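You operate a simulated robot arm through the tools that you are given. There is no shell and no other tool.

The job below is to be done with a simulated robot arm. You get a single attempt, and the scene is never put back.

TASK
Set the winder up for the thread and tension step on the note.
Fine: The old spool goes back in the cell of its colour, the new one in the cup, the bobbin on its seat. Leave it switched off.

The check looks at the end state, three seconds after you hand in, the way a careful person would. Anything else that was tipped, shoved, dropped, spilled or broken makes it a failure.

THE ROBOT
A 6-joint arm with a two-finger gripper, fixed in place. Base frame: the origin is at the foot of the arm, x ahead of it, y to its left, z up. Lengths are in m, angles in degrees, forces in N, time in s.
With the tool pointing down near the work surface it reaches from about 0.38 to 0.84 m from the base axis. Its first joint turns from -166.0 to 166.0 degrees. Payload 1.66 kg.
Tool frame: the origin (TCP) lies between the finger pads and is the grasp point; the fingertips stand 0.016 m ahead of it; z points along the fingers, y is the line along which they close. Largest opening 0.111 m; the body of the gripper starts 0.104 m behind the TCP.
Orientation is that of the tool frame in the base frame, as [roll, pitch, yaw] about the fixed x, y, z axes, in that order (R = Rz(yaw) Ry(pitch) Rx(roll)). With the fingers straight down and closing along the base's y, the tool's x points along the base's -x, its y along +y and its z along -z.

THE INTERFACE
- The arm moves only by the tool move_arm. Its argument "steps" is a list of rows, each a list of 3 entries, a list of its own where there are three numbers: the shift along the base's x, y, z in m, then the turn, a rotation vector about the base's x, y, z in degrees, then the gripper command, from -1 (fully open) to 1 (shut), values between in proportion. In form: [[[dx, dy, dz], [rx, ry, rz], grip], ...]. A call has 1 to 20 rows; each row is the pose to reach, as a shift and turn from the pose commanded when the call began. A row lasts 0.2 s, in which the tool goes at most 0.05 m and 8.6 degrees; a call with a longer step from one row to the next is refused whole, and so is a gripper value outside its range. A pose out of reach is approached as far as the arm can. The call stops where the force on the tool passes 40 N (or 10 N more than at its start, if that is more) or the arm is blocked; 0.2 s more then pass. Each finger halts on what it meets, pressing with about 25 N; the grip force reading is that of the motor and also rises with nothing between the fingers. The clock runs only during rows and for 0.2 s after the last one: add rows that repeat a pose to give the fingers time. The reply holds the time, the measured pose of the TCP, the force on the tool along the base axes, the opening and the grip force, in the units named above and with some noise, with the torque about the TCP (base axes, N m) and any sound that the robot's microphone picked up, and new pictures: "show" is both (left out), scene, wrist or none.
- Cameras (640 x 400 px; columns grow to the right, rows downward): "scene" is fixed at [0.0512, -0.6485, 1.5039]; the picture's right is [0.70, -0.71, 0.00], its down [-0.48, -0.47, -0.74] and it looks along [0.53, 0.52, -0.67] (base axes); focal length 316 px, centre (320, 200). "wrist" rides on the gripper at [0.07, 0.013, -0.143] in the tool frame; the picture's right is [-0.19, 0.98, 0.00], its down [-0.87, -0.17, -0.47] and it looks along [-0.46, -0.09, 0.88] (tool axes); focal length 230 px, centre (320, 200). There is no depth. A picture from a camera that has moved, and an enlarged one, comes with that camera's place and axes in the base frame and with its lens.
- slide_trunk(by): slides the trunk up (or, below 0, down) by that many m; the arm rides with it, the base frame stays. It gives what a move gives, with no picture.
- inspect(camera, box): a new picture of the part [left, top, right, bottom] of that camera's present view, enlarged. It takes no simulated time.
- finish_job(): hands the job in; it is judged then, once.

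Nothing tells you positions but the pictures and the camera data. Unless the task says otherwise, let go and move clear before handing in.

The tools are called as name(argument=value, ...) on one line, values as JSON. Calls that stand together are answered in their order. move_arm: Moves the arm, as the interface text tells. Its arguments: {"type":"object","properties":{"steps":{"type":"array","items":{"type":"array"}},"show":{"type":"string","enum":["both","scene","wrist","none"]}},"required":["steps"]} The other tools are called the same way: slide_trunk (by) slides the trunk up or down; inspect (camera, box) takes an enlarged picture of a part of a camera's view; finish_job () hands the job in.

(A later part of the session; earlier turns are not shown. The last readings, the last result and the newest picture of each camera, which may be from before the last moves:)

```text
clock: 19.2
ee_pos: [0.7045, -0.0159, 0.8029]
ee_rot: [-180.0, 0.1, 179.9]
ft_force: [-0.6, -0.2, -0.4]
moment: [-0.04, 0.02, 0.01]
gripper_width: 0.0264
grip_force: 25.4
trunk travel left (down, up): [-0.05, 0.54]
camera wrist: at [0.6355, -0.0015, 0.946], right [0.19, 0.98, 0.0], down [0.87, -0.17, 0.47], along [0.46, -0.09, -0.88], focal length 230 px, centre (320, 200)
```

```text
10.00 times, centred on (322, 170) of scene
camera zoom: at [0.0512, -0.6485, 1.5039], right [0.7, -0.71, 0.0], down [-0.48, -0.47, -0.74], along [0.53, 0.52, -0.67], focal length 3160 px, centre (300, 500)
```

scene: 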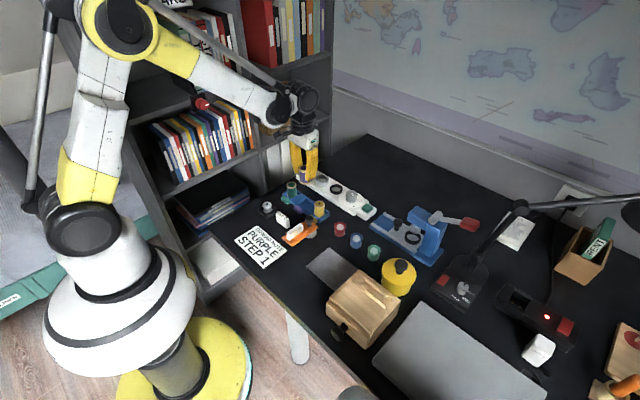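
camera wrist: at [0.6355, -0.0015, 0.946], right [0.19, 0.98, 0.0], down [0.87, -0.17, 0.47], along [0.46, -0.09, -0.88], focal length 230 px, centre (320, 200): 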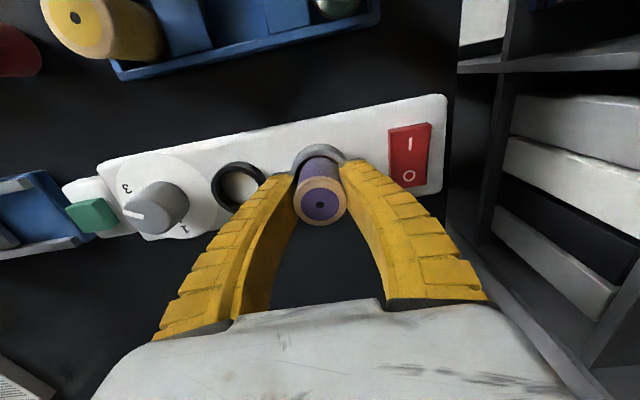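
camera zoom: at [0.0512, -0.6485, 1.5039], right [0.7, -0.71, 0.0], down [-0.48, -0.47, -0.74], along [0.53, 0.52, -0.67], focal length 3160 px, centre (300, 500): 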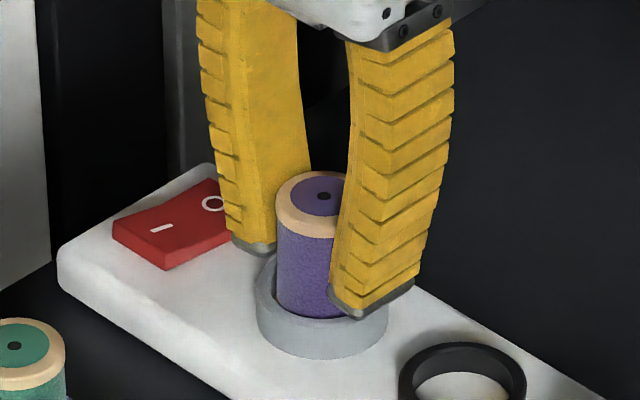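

It's inside the cup, about 3–4 mm above seated. I'll ease it down and release.

move_arm(steps=[[[0, 0, -0.002], [0, 0, 0], 1], [[0, 0, -0.004], [0, 0, 0], 1], [[0, 0, -0.005], [0, 0, 0], 1], [[0, 0, -0.005], [0, 0, 0], 1]], show="none")

inspect(camera="scene", box=[290, 150, 354, 190])

```text
clock: 20.2
ee_pos: [0.704, -0.0153, 0.7988]
ee_rot: [180.0, 0.1, 180.0]
ft_force: [1.7, 1.8, 10.9]
moment: [0.01, -0.16, 0.02]
gripper_width: 0.0278
grip_force: 25.0
trunk travel left (down, up): [-0.05, 0.54]
```

```text
10.00 times, centred on (322, 170) of scene
camera zoom: at [0.0512, -0.6485, 1.5039], right [0.7, -0.71, 0.0], down [-0.48, -0.47, -0.74], along [0.53, 0.52, -0.67], focal length 3160 px, centre (300, 500)
```

zoom: 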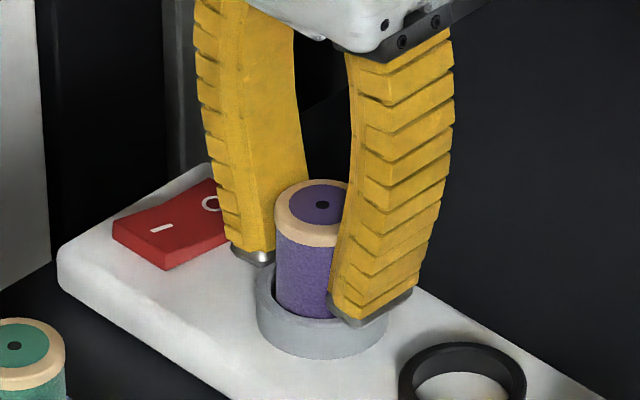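

Purple has touched bottom. I'll release and rise.

move_arm(steps=[[[0, 0, 0.001], [0, 0, 0], 0.2], [[0, 0, 0.001], [0, 0, 0], 0], [[0, 0, 0.001], [0, 0, 0], 0], [[0, 0, 0.03], [0, 0, 0], 0], [[0, 0, 0.07], [0, 0, 0], 0], [[0, 0, 0.12], [0, 0, 0], 0], [[-0.01, 0, 0.15], [0, 0, 0], 0], [[-0.01, 0, 0.15], [0, 0, 0], 0]], show="both")

inspect(camera="scene", box=[270, 150, 370, 220])

inspect(camera="wrist", box=[180, 60, 420, 210])

```text
clock: 22.0
ee_pos: [0.6954, -0.0154, 0.9501]
ee_rot: [-180.0, -0.1, -179.9]
ft_force: [0.3, -0.4, -0.2]
moment: [0.0, -0.02, 0.03]
gripper_width: 0.0574
grip_force: 1.2
trunk travel left (down, up): [-0.05, 0.54]
camera wrist: at [0.6258, -0.0022, 1.0927], right [0.19, 0.98, 0.0], down [0.87, -0.17, 0.47], along [0.46, -0.09, -0.88], focal length 230 px, centre (320, 200)
```

scene: 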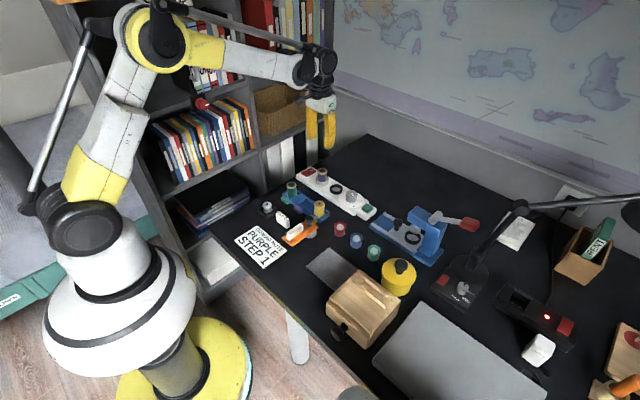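
wrist: 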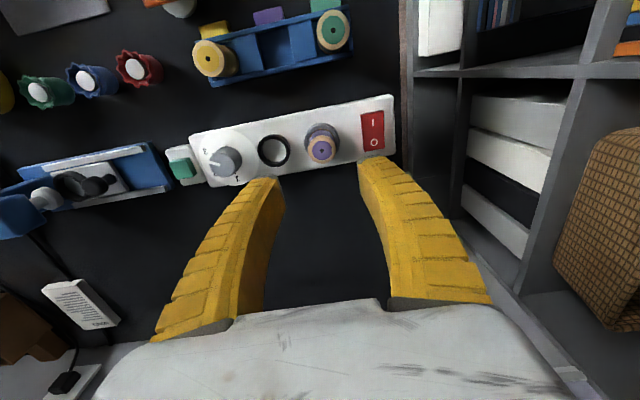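

```text
5.71 times, centred on (320, 185) of scene
camera zoom: at [0.0512, -0.6485, 1.5039], right [0.7, -0.71, 0.0], down [-0.48, -0.47, -0.74], along [0.53, 0.52, -0.67], focal length 1805 px, centre (320, 286)
```

zoom: 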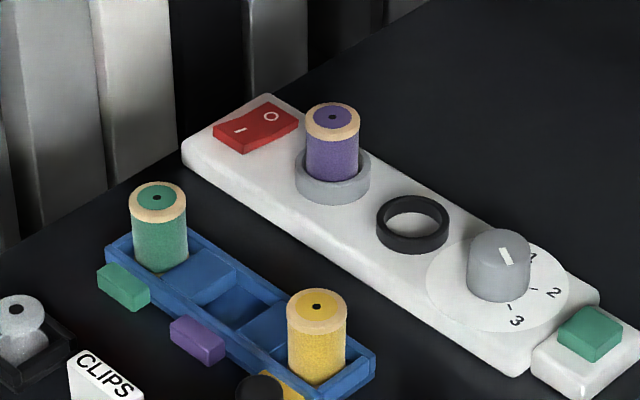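

```text
2.67 times, centred on (300, 135) of wrist
camera zoom: at [0.6258, -0.0022, 1.0927], right [0.19, 0.98, 0.0], down [0.87, -0.17, 0.47], along [0.46, -0.09, -0.88], focal length 614 px, centre (373, 373)
```

zoom: 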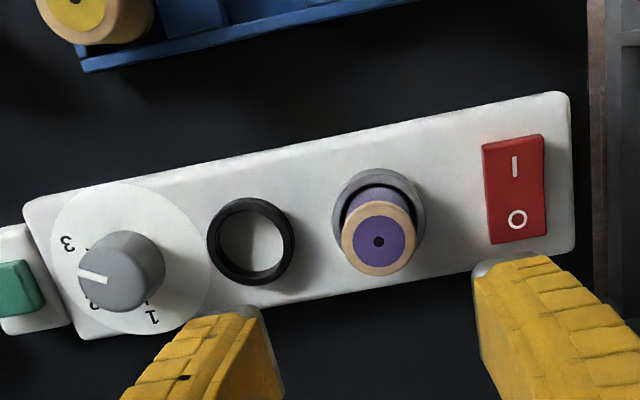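

Purple is seated in the cup and green is in its cell. Next is the bobbin in its black tray near (0.476, 0.02); I'll move over it at height for a close look.

move_arm(steps=[[[-0.04, 0.006, 0], [0, 0, 0], 0], [[-0.08, 0.012, 0], [0, 0, 0], 0], [[-0.12, 0.018, 0], [0, 0, 0], 0], [[-0.16, 0.024, 0], [0, 0, 0], 0], [[-0.195, 0.03, 0], [0, 0, 0], 0], [[-0.225, 0.036, 0], [0, 0, 0], 0], [[-0.225, 0.036, -0.04], [0, 0, 0], 0], [[-0.225, 0.036, -0.07], [0, 0, 0], 0], [[-0.225, 0.036, -0.07], [0, 0, 0], 0]], show="wrist")

inspect(camera="wrist", box=[240, 90, 400, 190])

inspect(camera="scene", box=[240, 185, 304, 225])

```text
clock: 24.0
ee_pos: [0.4693, 0.0192, 0.8791]
ee_rot: [-180.0, 0.0, -180.0]
ft_force: [-0.1, 0.6, -0.7]
moment: [0.0, -0.01, -0.02]
gripper_width: 0.0574
grip_force: 1.3
trunk travel left (down, up): [-0.05, 0.54]
camera wrist: at [0.3997, 0.0344, 1.0221], right [0.19, 0.98, 0.0], down [0.87, -0.17, 0.47], along [0.46, -0.09, -0.88], focal length 230 px, centre (320, 200)
```

wrist: 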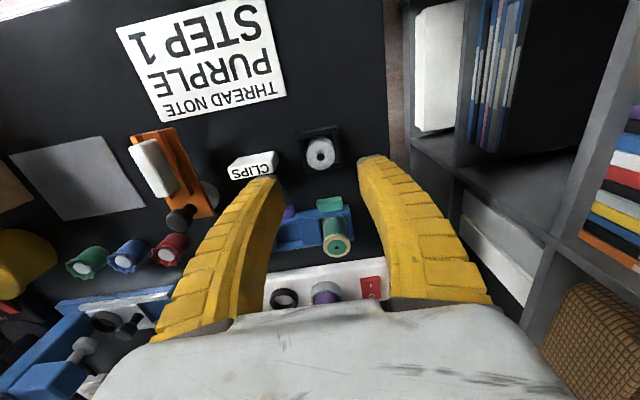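

```text
4.00 times, centred on (320, 140) of wrist
camera zoom: at [0.3997, 0.0344, 1.0221], right [0.19, 0.98, 0.0], down [0.87, -0.17, 0.47], along [0.46, -0.09, -0.88], focal length 920 px, centre (320, 440)
```

zoom: 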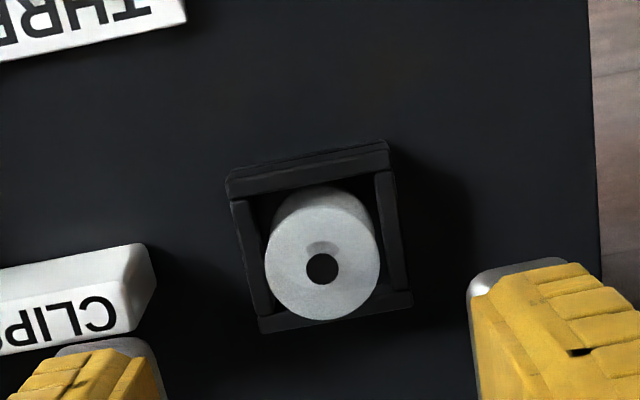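

```text
10.00 times, centred on (272, 205) of scene
camera zoom: at [0.0512, -0.6485, 1.5039], right [0.7, -0.71, 0.0], down [-0.48, -0.47, -0.74], along [0.53, 0.52, -0.67], focal length 3160 px, centre (800, 150)
```

zoom: 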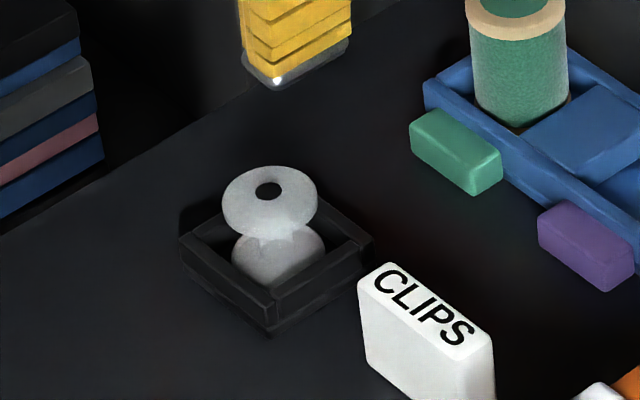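

The bobbin is at about (0.475, 0.020) with its top near z 0.777, and its upper flange stands clear of the tray walls. I'll line up, narrow the opening and go partway down.

move_arm(steps=[[[0.0055, 0, -0.02], [0, 0, 0], 0.1], [[0.0055, 0, -0.055], [0, 0, 0], 0.15], [[0.0055, 0, -0.055], [0, 0, 0], 0.15]], show="wrist")

inspect(camera="wrist", box=[240, 110, 400, 210])

inspect(camera="scene", box=[240, 185, 304, 225])

```text
clock: 24.8
ee_pos: [0.4748, 0.0202, 0.8228]
ee_rot: [180.0, -0.1, 179.9]
ft_force: [-0.1, 0.3, -0.3]
moment: [0.0, 0.02, -0.02]
gripper_width: 0.0493
grip_force: 1.6
trunk travel left (down, up): [-0.05, 0.54]
camera wrist: at [0.4068, 0.0338, 0.9658], right [0.19, 0.98, 0.0], down [0.87, -0.17, 0.47], along [0.46, -0.09, -0.88], focal length 230 px, centre (320, 200)
```

wrist: 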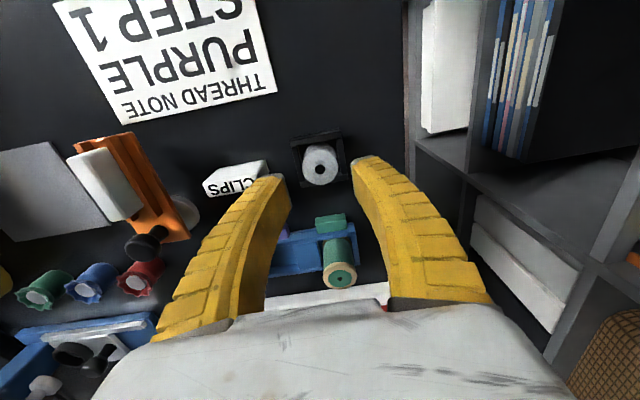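

```text
4.00 times, centred on (320, 160) of wrist
camera zoom: at [0.4068, 0.0338, 0.9658], right [0.19, 0.98, 0.0], down [0.87, -0.17, 0.47], along [0.46, -0.09, -0.88], focal length 920 px, centre (320, 360)
```

zoom: 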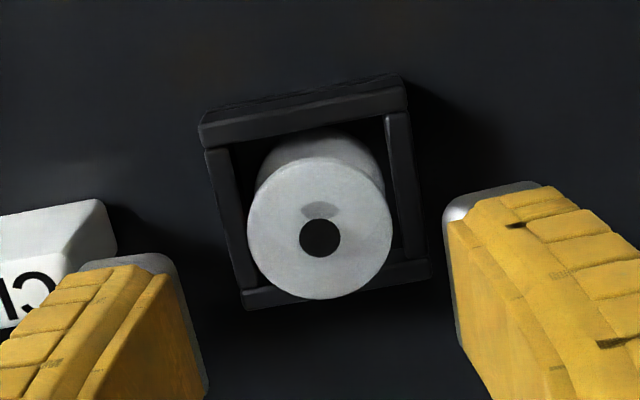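

```text
10.00 times, centred on (272, 205) of scene
camera zoom: at [0.0512, -0.6485, 1.5039], right [0.7, -0.71, 0.0], down [-0.48, -0.47, -0.74], along [0.53, 0.52, -0.67], focal length 3160 px, centre (800, 150)
```

zoom: 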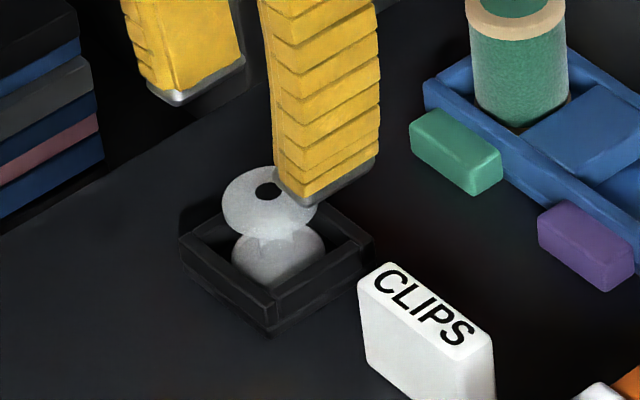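

move_arm(steps=[[[0, 0, -0.02], [0, 0, 0], 0.15], [[0, 0, -0.038], [0, 0, 0], 0.15], [[0, 0, -0.038], [0, 0, 0], 0.15]], show="wrist")

inspect(camera="scene", box=[240, 185, 304, 225])

inspect(camera="wrist", box=[240, 110, 400, 210])

```text
clock: 25.6
ee_pos: [0.4759, 0.0207, 0.785]
ee_rot: [-180.0, 0.0, -179.9]
ft_force: [-0.3, 0.7, 0.5]
moment: [0.02, 0.05, 0.02]
gripper_width: 0.0495
grip_force: 1.5
trunk travel left (down, up): [-0.05, 0.54]
camera wrist: at [0.4064, 0.0342, 0.9284], right [0.19, 0.98, 0.0], down [0.87, -0.17, 0.47], along [0.46, -0.09, -0.88], focal length 230 px, centre (320, 200)
```

wrist: 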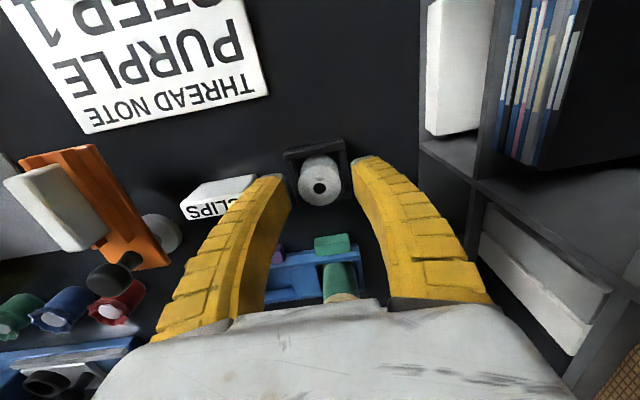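

```text
10.00 times, centred on (272, 205) of scene
camera zoom: at [0.0512, -0.6485, 1.5039], right [0.7, -0.71, 0.0], down [-0.48, -0.47, -0.74], along [0.53, 0.52, -0.67], focal length 3160 px, centre (800, 150)
```

zoom: 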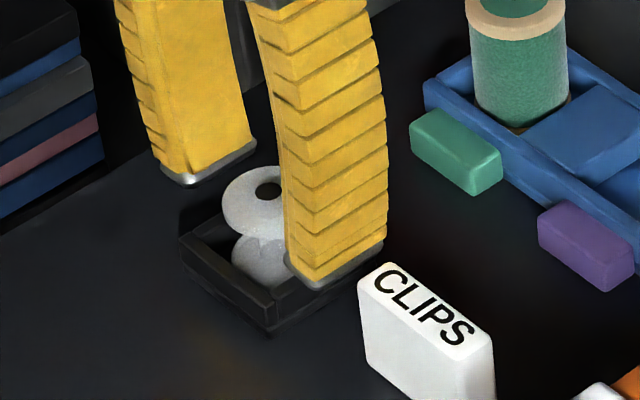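

```text
4.00 times, centred on (320, 160) of wrist
camera zoom: at [0.4064, 0.0342, 0.9284], right [0.19, 0.98, 0.0], down [0.87, -0.17, 0.47], along [0.46, -0.09, -0.88], focal length 920 px, centre (320, 360)
```

zoom: 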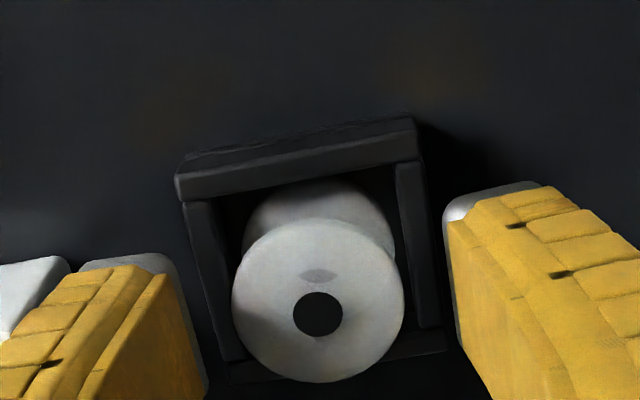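

Fingertips are about 10 mm below the bobbin's top, around its upper flange and above the tray walls. I'll grip and lift.

move_arm(steps=[[[0, 0, 0], [0, 0, 0], 0.4], [[0, 0, 0], [0, 0, 0], 1], [[0, 0, 0], [0, 0, 0], 1]], show="wrist")

inspect(camera="scene", box=[240, 185, 304, 225])

```text
clock: 26.4
ee_pos: [0.4755, 0.02, 0.7878]
ee_rot: [180.0, 0.2, 179.9]
ft_force: [1.9, -0.6, 10.7]
moment: [0.02, -0.02, -0.01]
gripper_width: 0.0243
grip_force: 25.0
trunk travel left (down, up): [-0.05, 0.54]
camera wrist: at [0.406, 0.0342, 0.9289], right [0.19, 0.98, 0.0], down [0.86, -0.17, 0.47], along [0.46, -0.09, -0.88], focal length 230 px, centre (320, 200)
```

wrist: 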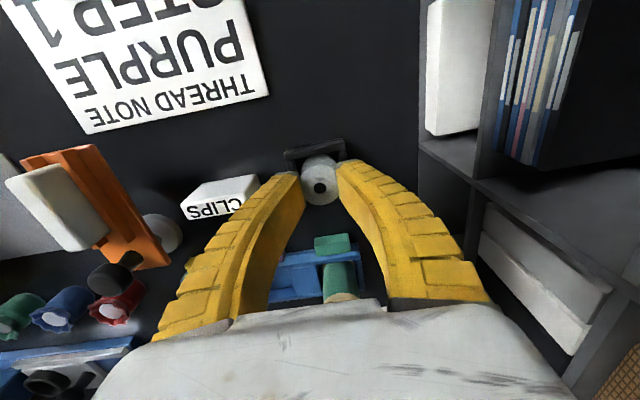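

```text
10.00 times, centred on (272, 205) of scene
camera zoom: at [0.0512, -0.6485, 1.5039], right [0.7, -0.71, 0.0], down [-0.48, -0.47, -0.74], along [0.53, 0.52, -0.67], focal length 3160 px, centre (800, 150)
```

zoom: 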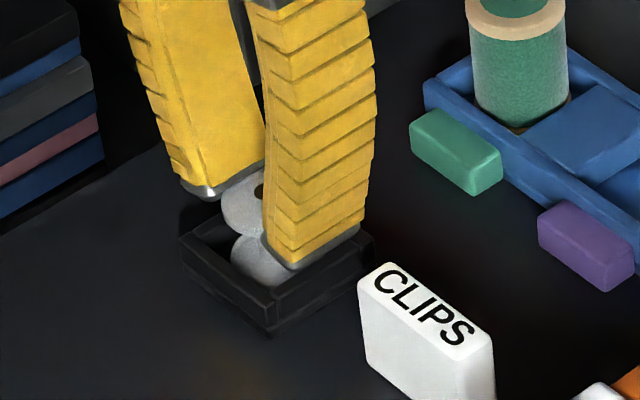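

move_arm(steps=[[[0, 0, 0.005], [0, 0, 0], 1], [[0, 0, 0.012], [0, 0, 0], 1], [[0, 0, 0.02], [0, 0, 0], 1], [[0, 0, 0.02], [0, 0, 0], 1]], show="wrist")

inspect(camera="scene", box=[240, 175, 304, 215])

inspect(camera="wrist", box=[240, 110, 400, 210])

```text
clock: 27.4
ee_pos: [0.475, 0.0214, 0.8047]
ee_rot: [179.9, 0.1, 180.0]
ft_force: [-0.3, -0.1, -0.2]
moment: [-0.05, 0.02, 0.04]
gripper_width: 0.0002
grip_force: 24.7
trunk travel left (down, up): [-0.05, 0.54]
camera wrist: at [0.406, 0.035, 0.9478], right [0.19, 0.98, 0.0], down [0.87, -0.17, 0.47], along [0.46, -0.09, -0.88], focal length 230 px, centre (320, 200)
```

wrist: 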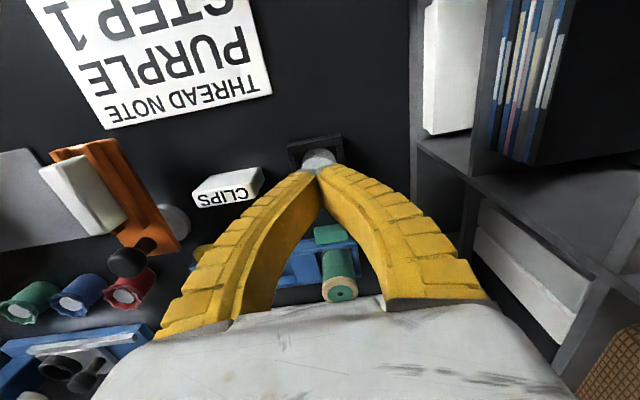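

```text
10.00 times, centred on (272, 195) of scene
camera zoom: at [0.0512, -0.6485, 1.5039], right [0.7, -0.71, 0.0], down [-0.48, -0.47, -0.74], along [0.53, 0.52, -0.67], focal length 3160 px, centre (800, 250)
```

zoom: 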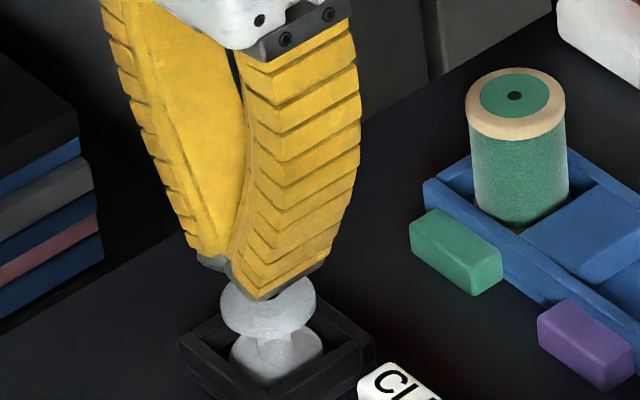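

```text
4.00 times, centred on (320, 160) of wrist
camera zoom: at [0.406, 0.035, 0.9478], right [0.19, 0.98, 0.0], down [0.87, -0.17, 0.47], along [0.46, -0.09, -0.88], focal length 920 px, centre (320, 360)
```

zoom: 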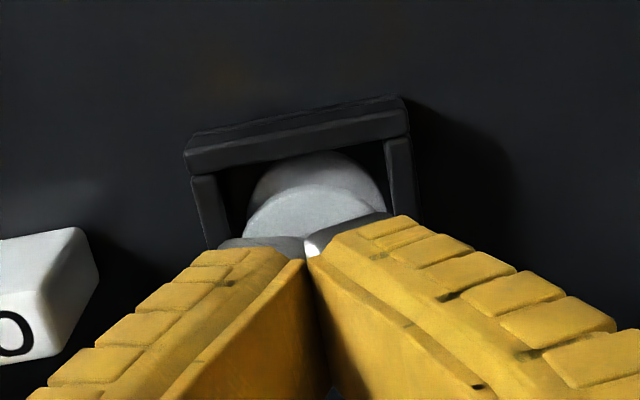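

The bobbin slipped: the tips had only caught the rounded top edge, and it's still upright in the tray. I'll rise, reopen, and look before gripping lower at its waist.

move_arm(steps=[[[0, 0, 0.025], [0, 0, 0], 1], [[0, 0, 0.035], [0, 0, 0], 0.5], [[0, 0, 0.035], [0, 0, 0], 0.15], [[0, 0, 0.035], [0, 0, 0], 0.15]], show="wrist")

inspect(camera="scene", box=[240, 185, 304, 225])

inspect(camera="wrist", box=[240, 100, 400, 200])

```text
clock: 28.4
ee_pos: [0.4737, 0.0223, 0.8414]
ee_rot: [179.9, 0.0, -180.0]
ft_force: [0.5, -0.3, -0.1]
moment: [0.03, 0.0, -0.04]
gripper_width: 0.0493
grip_force: 1.6
trunk travel left (down, up): [-0.05, 0.54]
camera wrist: at [0.4048, 0.0353, 0.9835], right [0.19, 0.98, 0.0], down [0.87, -0.17, 0.47], along [0.46, -0.09, -0.88], focal length 230 px, centre (320, 200)
```

wrist: 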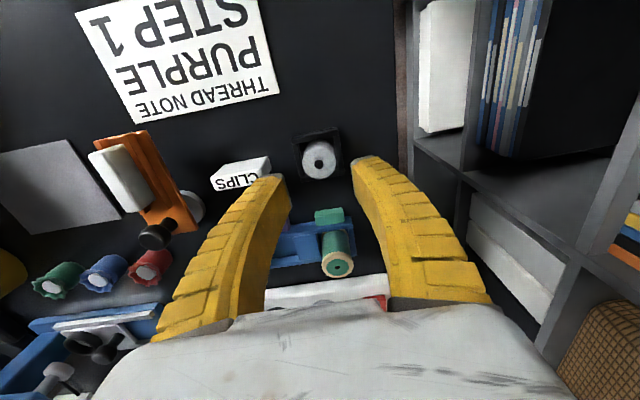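

```text
10.00 times, centred on (272, 205) of scene
camera zoom: at [0.0512, -0.6485, 1.5039], right [0.7, -0.71, 0.0], down [-0.48, -0.47, -0.74], along [0.53, 0.52, -0.67], focal length 3160 px, centre (800, 150)
```

zoom: 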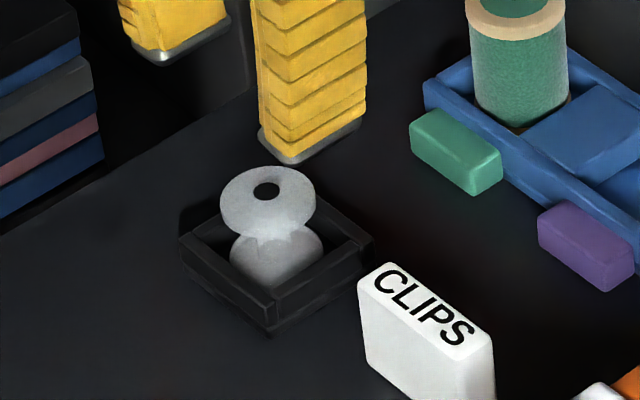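

```text
4.00 times, centred on (320, 150) of wrist
camera zoom: at [0.4048, 0.0353, 0.9835], right [0.19, 0.98, 0.0], down [0.87, -0.17, 0.47], along [0.46, -0.09, -0.88], focal length 920 px, centre (320, 400)
```

zoom: 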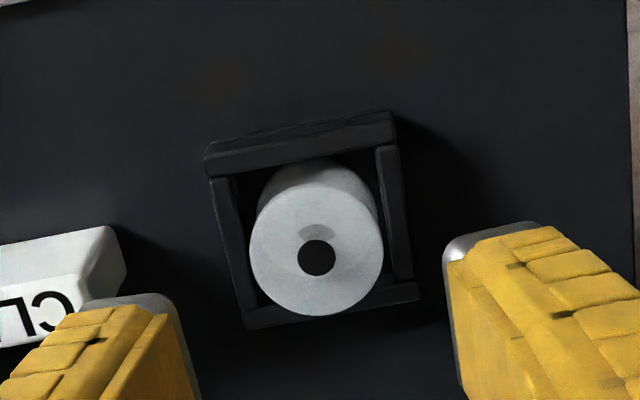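

The bobbin is intact and centred. I'll go down to waist height, about 8 mm lower than before, and check before closing.

move_arm(steps=[[[0, -0.001, -0.03], [0, 0, 0], 0.1], [[0, -0.001, -0.05], [0, 0, 0], 0.1], [[0, -0.001, -0.065], [0, 0, 0], 0.1], [[0, -0.001, -0.065], [0, 0, 0], 0.1]], show="wrist")

inspect(camera="scene", box=[240, 185, 304, 225])

inspect(camera="wrist", box=[240, 130, 400, 230])

```text
clock: 29.4
ee_pos: [0.4744, 0.0201, 0.7744]
ee_rot: [180.0, 0.0, -180.0]
ft_force: [0.8, -0.6, 0.1]
moment: [0.04, 0.03, 0.0]
gripper_width: 0.0522
grip_force: 1.8
trunk travel left (down, up): [-0.05, 0.54]
camera wrist: at [0.4063, 0.0345, 0.9182], right [0.19, 0.98, 0.0], down [0.87, -0.17, 0.47], along [0.46, -0.09, -0.88], focal length 230 px, centre (320, 200)
```

wrist: 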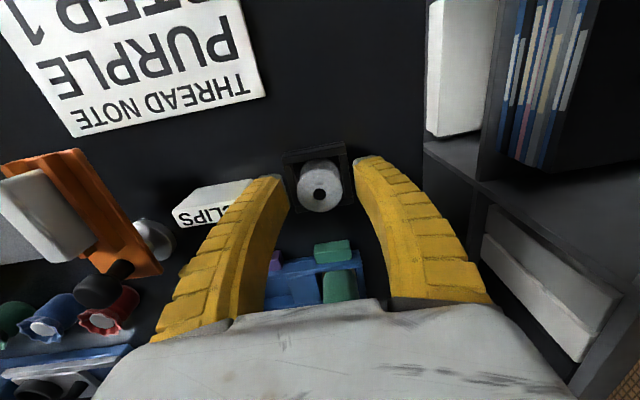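

```text
10.00 times, centred on (272, 205) of scene
camera zoom: at [0.0512, -0.6485, 1.5039], right [0.7, -0.71, 0.0], down [-0.48, -0.47, -0.74], along [0.53, 0.52, -0.67], focal length 3160 px, centre (800, 150)
```

zoom: 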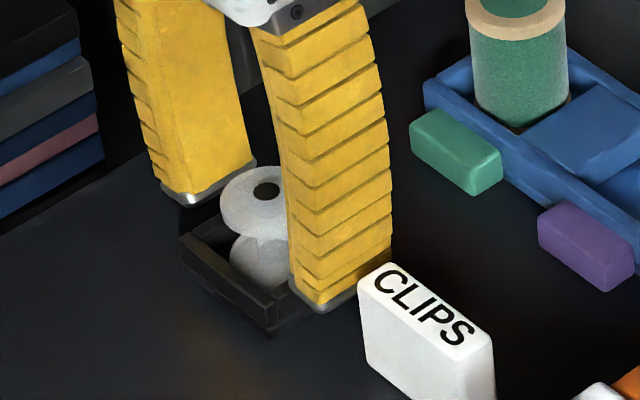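

```text
4.00 times, centred on (320, 180) of wrist
camera zoom: at [0.4063, 0.0345, 0.9182], right [0.19, 0.98, 0.0], down [0.87, -0.17, 0.47], along [0.46, -0.09, -0.88], focal length 920 px, centre (320, 280)
```

zoom: 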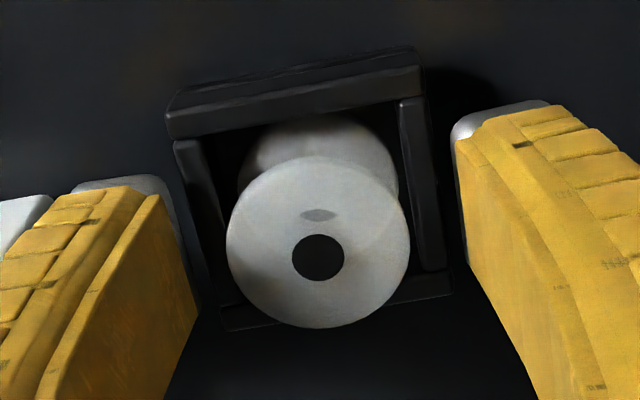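

Fingertip inner edges are at waist height and just above the tray walls. Closing now.

move_arm(steps=[[[0, 0, 0], [0, 0, 0], 0.4], [[0, 0, 0], [0, 0, 0], 0.7], [[0, 0, 0], [0, 0, 0], 1], [[0, 0, 0], [0, 0, 0], 1]], show="wrist")

inspect(camera="scene", box=[240, 185, 304, 225])

inspect(camera="wrist", box=[240, 130, 400, 230])

```text
clock: 30.4
ee_pos: [0.4749, 0.0216, 0.7753]
ee_rot: [-179.9, -0.1, -180.0]
ft_force: [-0.2, 0.2, 3.7]
moment: [0.02, 0.01, -0.03]
gripper_width: 0.0262
grip_force: 24.9
trunk travel left (down, up): [-0.05, 0.54]
camera wrist: at [0.4061, 0.0345, 0.9186], right [0.19, 0.98, 0.0], down [0.87, -0.17, 0.47], along [0.46, -0.09, -0.88], focal length 230 px, centre (320, 200)
```

wrist: 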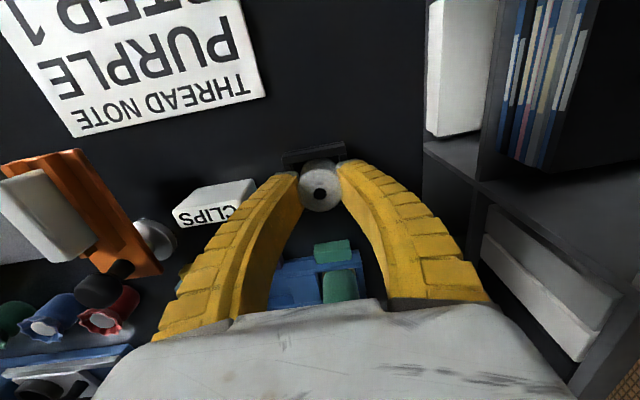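

```text
10.00 times, centred on (272, 205) of scene
camera zoom: at [0.0512, -0.6485, 1.5039], right [0.7, -0.71, 0.0], down [-0.48, -0.47, -0.74], along [0.53, 0.52, -0.67], focal length 3160 px, centre (800, 150)
```

zoom: 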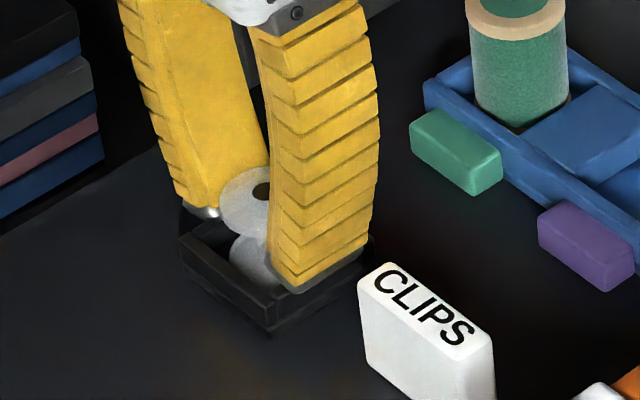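

```text
4.00 times, centred on (320, 180) of wrist
camera zoom: at [0.4061, 0.0345, 0.9186], right [0.19, 0.98, 0.0], down [0.87, -0.17, 0.47], along [0.46, -0.09, -0.88], focal length 920 px, centre (320, 280)
```

zoom: 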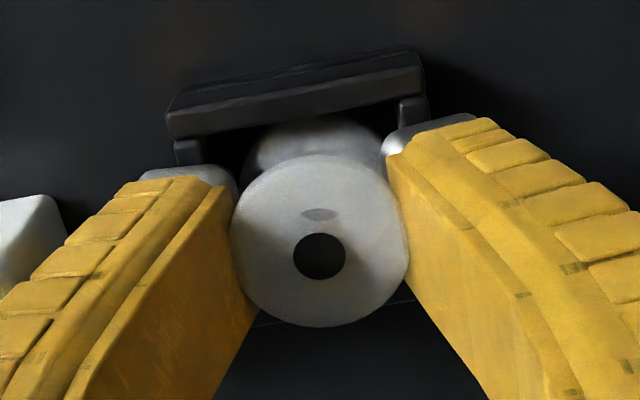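

Gripped at 0.026 width with the tips tucked below the flange. Lifting to test.

move_arm(steps=[[[0, 0, 0.01], [0, 0, 0], 1], [[0, 0, 0.025], [0, 0, 0], 1], [[0, 0, 0.05], [0, 0, 0], 1], [[0, 0, 0.08], [0, 0, 0], 1], [[0, 0, 0.1], [0, 0, 0], 1], [[0, 0, 0.1], [0, 0, 0], 1]], show="wrist")

inspect(camera="scene", box=[230, 150, 326, 210])

inspect(camera="wrist", box=[240, 130, 400, 230])

```text
clock: 31.8
ee_pos: [0.4731, 0.0185, 0.8761]
ee_rot: [180.0, -0.1, 180.0]
ft_force: [0.5, -0.7, -0.5]
moment: [-0.03, -0.01, 0.01]
gripper_width: 0.0252
grip_force: 24.8
trunk travel left (down, up): [-0.05, 0.54]
camera wrist: at [0.4052, 0.0319, 1.0183], right [0.19, 0.98, 0.0], down [0.87, -0.17, 0.47], along [0.46, -0.09, -0.88], focal length 230 px, centre (320, 200)
```

wrist: 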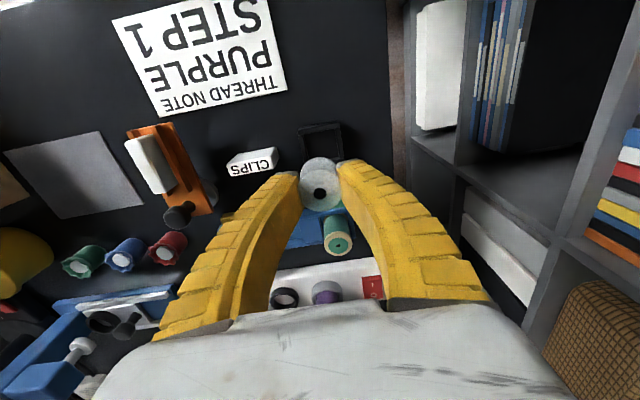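

```text
6.67 times, centred on (278, 180) of scene
camera zoom: at [0.0512, -0.6485, 1.5039], right [0.7, -0.71, 0.0], down [-0.48, -0.47, -0.74], along [0.53, 0.52, -0.67], focal length 2106 px, centre (600, 333)
```

zoom: 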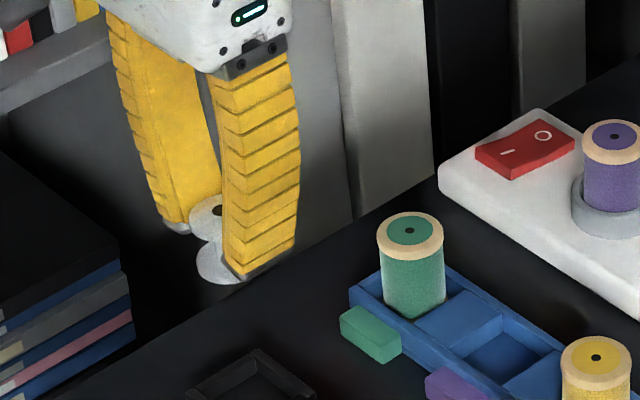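

```text
4.00 times, centred on (320, 180) of wrist
camera zoom: at [0.4052, 0.0319, 1.0183], right [0.19, 0.98, 0.0], down [0.87, -0.17, 0.47], along [0.46, -0.09, -0.88], focal length 920 px, centre (320, 280)
```

zoom: 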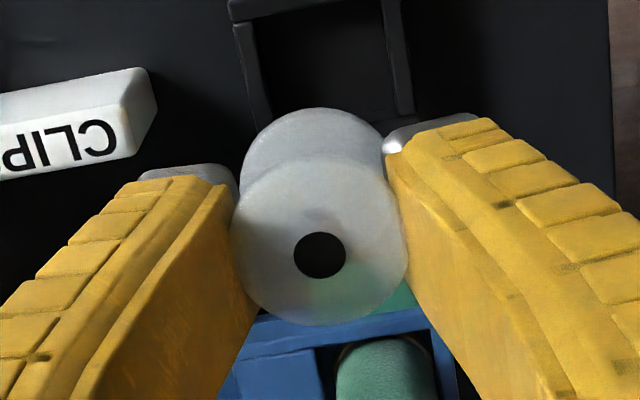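

The bobbin is held upright. I'll raise it and carry it over the rack to the black ring seat near (0.704, -0.084).

move_arm(steps=[[[0, 0, 0.025], [0, 0, 0], 1], [[0.04, -0.018, 0.03], [0, 0, 0], 1], [[0.08, -0.036, 0.03], [0, 0, 0], 1], [[0.12, -0.054, 0.03], [0, 0, 0], 1], [[0.16, -0.072, 0.03], [0, 0, 0], 1], [[0.2, -0.09, 0.03], [0, 0, 0], 1], [[0.231, -0.103, 0.03], [0, 0, 0], 1], [[0.231, -0.103, 0.0], [0, 0, 0], 1], [[0.231, -0.103, -0.025], [0, 0, 0], 1], [[0.231, -0.103, -0.025], [0, 0, 0], 1]], show="wrist")

inspect(camera="scene", box=[310, 155, 374, 195])

inspect(camera="wrist", box=[240, 120, 400, 220])

```text
clock: 34.0
ee_pos: [0.7055, -0.0827, 0.851]
ee_rot: [180.0, 0.0, 179.9]
ft_force: [-0.3, 0.3, 0.2]
moment: [-0.01, 0.01, 0.0]
gripper_width: 0.0245
grip_force: 24.8
trunk travel left (down, up): [-0.05, 0.54]
camera wrist: at [0.636, -0.0681, 0.9927], right [0.19, 0.98, 0.0], down [0.87, -0.17, 0.47], along [0.46, -0.09, -0.88], focal length 230 px, centre (320, 200)
```

wrist: 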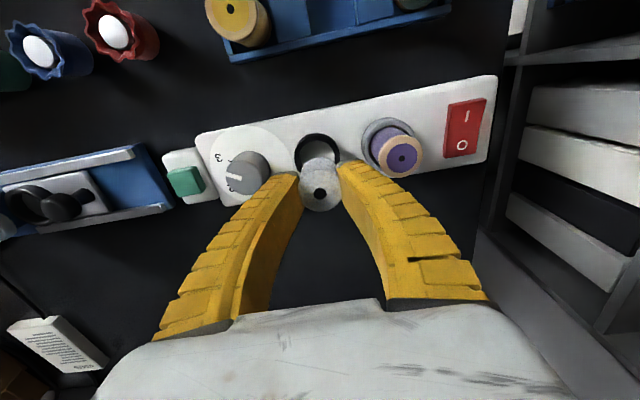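

```text
10.00 times, centred on (342, 175) of scene
camera zoom: at [0.0512, -0.6485, 1.5039], right [0.7, -0.71, 0.0], down [-0.48, -0.47, -0.74], along [0.53, 0.52, -0.67], focal length 3160 px, centre (100, 450)
```

zoom: 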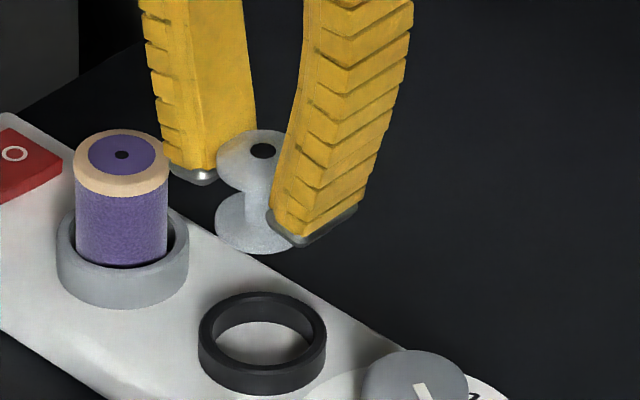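

```text
4.00 times, centred on (320, 170) of wrist
camera zoom: at [0.636, -0.0681, 0.9927], right [0.19, 0.98, 0.0], down [0.87, -0.17, 0.47], along [0.46, -0.09, -0.88], focal length 920 px, centre (320, 320)
```

zoom: 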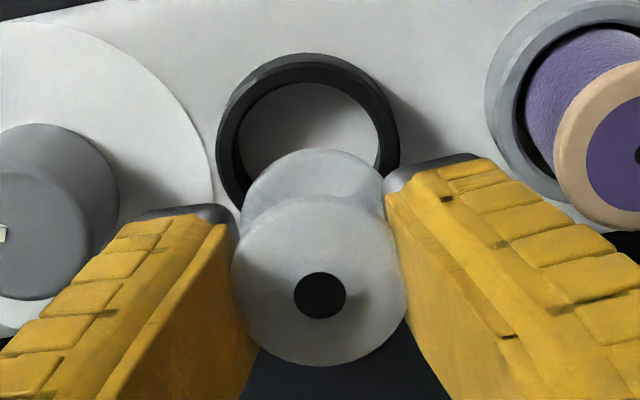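

Both views agree that the bobbin needs about -2.5 mm in y to be over the ring. I'll correct that, descend partway and re-check.

move_arm(steps=[[[0, -0.0025, 0], [0, 0, 0], 1], [[0, -0.0025, -0.02], [0, 0, 0], 1], [[0, -0.0025, -0.034], [0, 0, 0], 1], [[0, -0.0025, -0.034], [0, 0, 0], 1]], show="wrist")

inspect(camera="scene", box=[310, 155, 374, 195])

inspect(camera="wrist", box=[240, 120, 400, 220])

```text
clock: 35.0
ee_pos: [0.706, -0.0855, 0.815]
ee_rot: [180.0, 0.1, -180.0]
ft_force: [-0.7, 0.5, -1.3]
moment: [-0.01, 0.03, 0.01]
gripper_width: 0.0241
grip_force: 25.0
trunk travel left (down, up): [-0.05, 0.54]
camera wrist: at [0.6366, -0.0713, 0.9584], right [0.19, 0.98, 0.0], down [0.87, -0.17, 0.47], along [0.46, -0.09, -0.88], focal length 230 px, centre (320, 200)
```

wrist: 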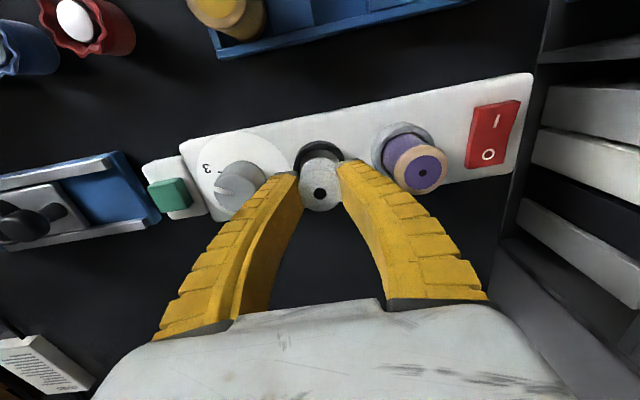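

```text
10.00 times, centred on (342, 175) of scene
camera zoom: at [0.0512, -0.6485, 1.5039], right [0.7, -0.71, 0.0], down [-0.48, -0.47, -0.74], along [0.53, 0.52, -0.67], focal length 3160 px, centre (100, 450)
```

zoom: 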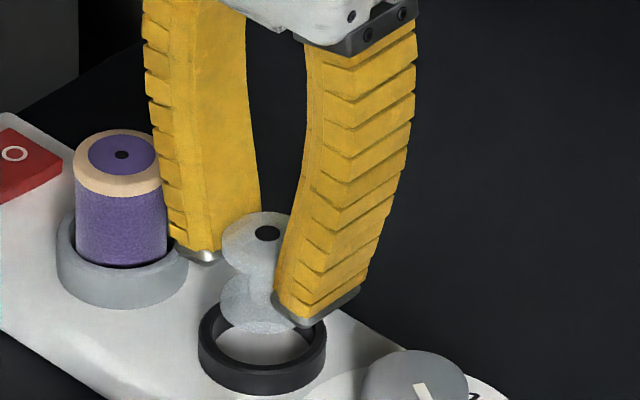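

```text
4.00 times, centred on (320, 170) of wrist
camera zoom: at [0.6366, -0.0713, 0.9584], right [0.19, 0.98, 0.0], down [0.87, -0.17, 0.47], along [0.46, -0.09, -0.88], focal length 920 px, centre (320, 320)
```

zoom: 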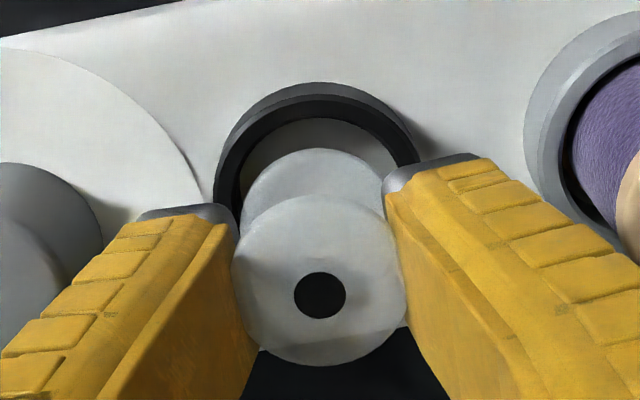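

move_arm(steps=[[[-0.0005, 0, -0.005], [0, 0, 0], 1], [[-0.0005, 0, -0.01], [0, 0, 0], 1], [[-0.0005, 0, -0.01], [0, 0, 0], 1]], show="wrist")

inspect(camera="scene", box=[318, 170, 366, 200])

inspect(camera="wrist", box=[272, 130, 368, 190])

```text
clock: 35.8
ee_pos: [0.7051, -0.085, 0.807]
ee_rot: [-180.0, -0.1, 180.0]
ft_force: [-0.3, 0.3, -0.3]
moment: [-0.01, -0.01, 0.02]
gripper_width: 0.0237
grip_force: 25.0
trunk travel left (down, up): [-0.05, 0.54]
camera wrist: at [0.6356, -0.0711, 0.9486], right [0.19, 0.98, 0.0], down [0.87, -0.17, 0.47], along [0.46, -0.09, -0.88], focal length 230 px, centre (320, 200)
```

wrist: 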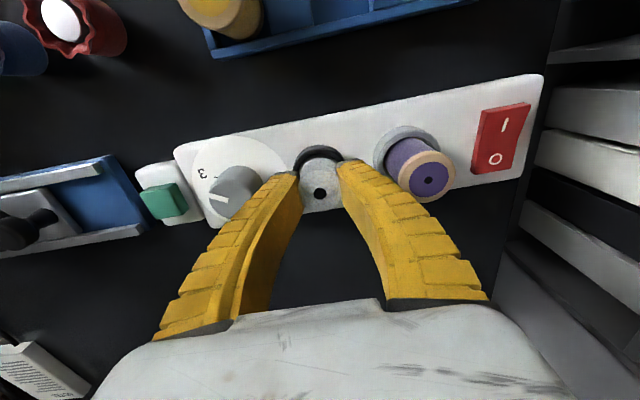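

```text
13.33 times, centred on (342, 185) of scene
camera zoom: at [0.0512, -0.6485, 1.5039], right [0.7, -0.71, 0.0], down [-0.48, -0.47, -0.74], along [0.53, 0.52, -0.67], focal length 4213 px, centre (27, 400)
```

zoom: 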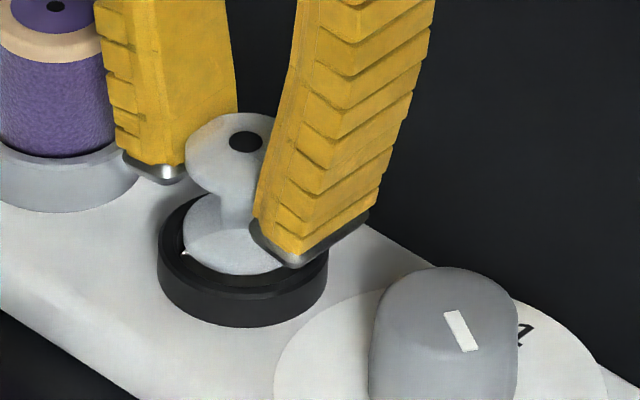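

```text
6.67 times, centred on (320, 160) of wrist
camera zoom: at [0.6356, -0.0711, 0.9486], right [0.19, 0.98, 0.0], down [0.87, -0.17, 0.47], along [0.46, -0.09, -0.88], focal length 1534 px, centre (320, 467)
```

zoom: 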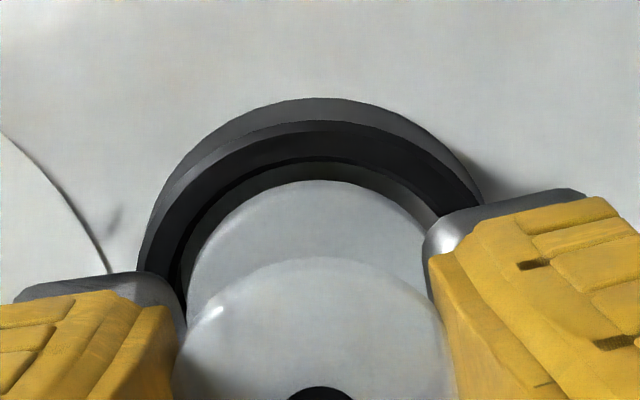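

The lower flange looks concentric with the ring at rim level. I'll continue down slowly.

move_arm(steps=[[[0, 0, -0.003], [0, 0, 0], 1], [[0, 0, -0.006], [0, 0, 0], 1], [[0, 0, -0.006], [0, 0, 0], 1]], show="wrist")

inspect(camera="scene", box=[318, 170, 366, 200])

inspect(camera="wrist", box=[272, 130, 368, 190])

```text
clock: 36.6
ee_pos: [0.7036, -0.0854, 0.8012]
ee_rot: [-180.0, 0.0, -180.0]
ft_force: [-0.5, -0.3, -0.4]
moment: [0.01, 0.01, -0.03]
gripper_width: 0.0237
grip_force: 25.1
trunk travel left (down, up): [-0.05, 0.54]
camera wrist: at [0.6361, -0.0711, 0.9427], right [0.19, 0.98, 0.0], down [0.87, -0.17, 0.47], along [0.46, -0.09, -0.88], focal length 230 px, centre (320, 200)
```

wrist: 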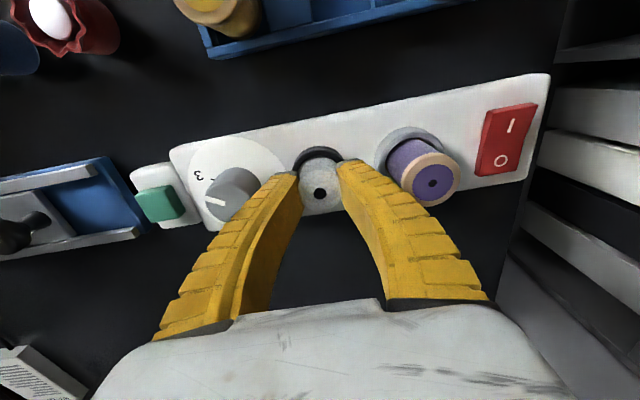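

```text
13.33 times, centred on (342, 185) of scene
camera zoom: at [0.0512, -0.6485, 1.5039], right [0.7, -0.71, 0.0], down [-0.48, -0.47, -0.74], along [0.53, 0.52, -0.67], focal length 4213 px, centre (27, 400)
```

zoom: 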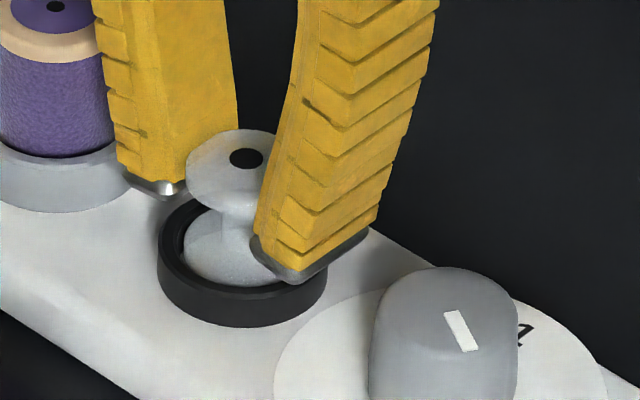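

```text
6.67 times, centred on (320, 160) of wrist
camera zoom: at [0.6361, -0.0711, 0.9427], right [0.19, 0.98, 0.0], down [0.87, -0.17, 0.47], along [0.46, -0.09, -0.88], focal length 1534 px, centre (320, 467)
```

zoom: 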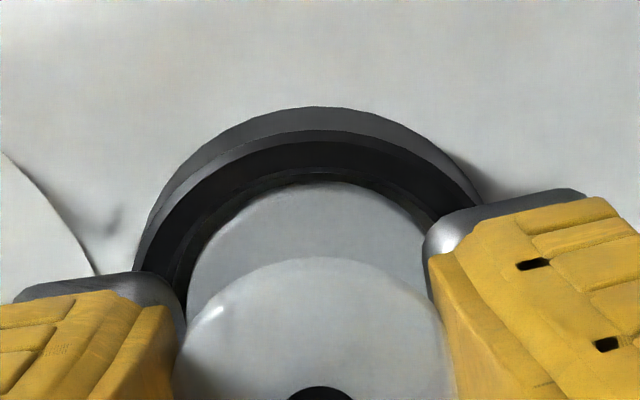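

move_arm(steps=[[[0, 0, -0.002], [0, 0, 0], 1], [[0, 0, -0.003], [0, 0, 0], 1], [[0, 0, -0.004], [0, 0, 0], 1], [[0, 0, -0.004], [0, 0, 0], 1]], show="wrist")

inspect(camera="scene", box=[318, 170, 366, 200])

inspect(camera="wrist", box=[272, 130, 368, 190])

```text
clock: 37.6
ee_pos: [0.7056, -0.0859, 0.7963]
ee_rot: [-179.9, 0.0, 179.9]
ft_force: [-0.7, 0.9, 1.0]
moment: [0.01, 0.02, -0.02]
gripper_width: 0.0234
grip_force: 25.1
trunk travel left (down, up): [-0.05, 0.54]
camera wrist: at [0.6362, -0.0718, 0.9393], right [0.19, 0.98, 0.0], down [0.87, -0.17, 0.47], along [0.46, -0.09, -0.88], focal length 230 px, centre (320, 200)
```

wrist: 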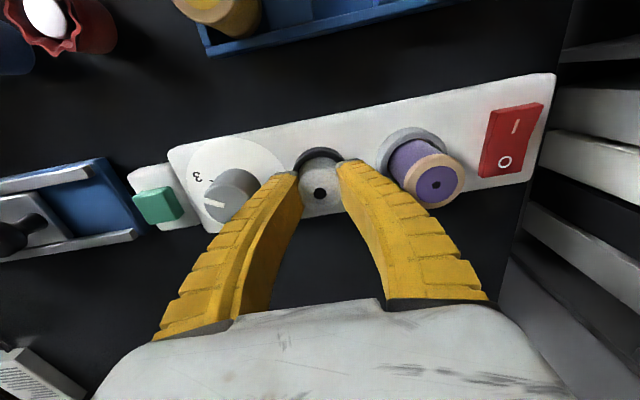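

```text
13.33 times, centred on (342, 185) of scene
camera zoom: at [0.0512, -0.6485, 1.5039], right [0.7, -0.71, 0.0], down [-0.48, -0.47, -0.74], along [0.53, 0.52, -0.67], focal length 4213 px, centre (27, 400)
```

zoom: 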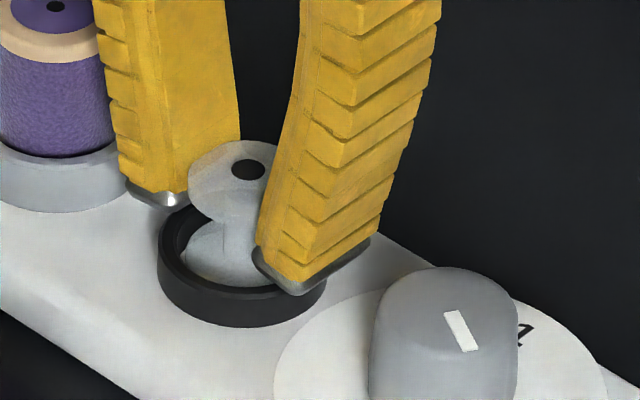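

```text
6.67 times, centred on (320, 160) of wrist
camera zoom: at [0.6362, -0.0718, 0.9393], right [0.19, 0.98, 0.0], down [0.87, -0.17, 0.47], along [0.46, -0.09, -0.88], focal length 1534 px, centre (320, 467)
```

zoom: 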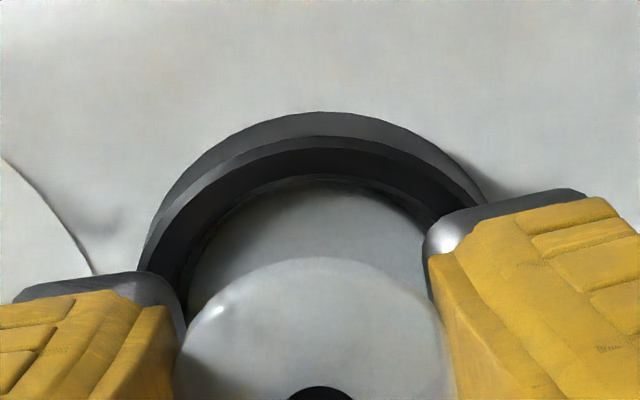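

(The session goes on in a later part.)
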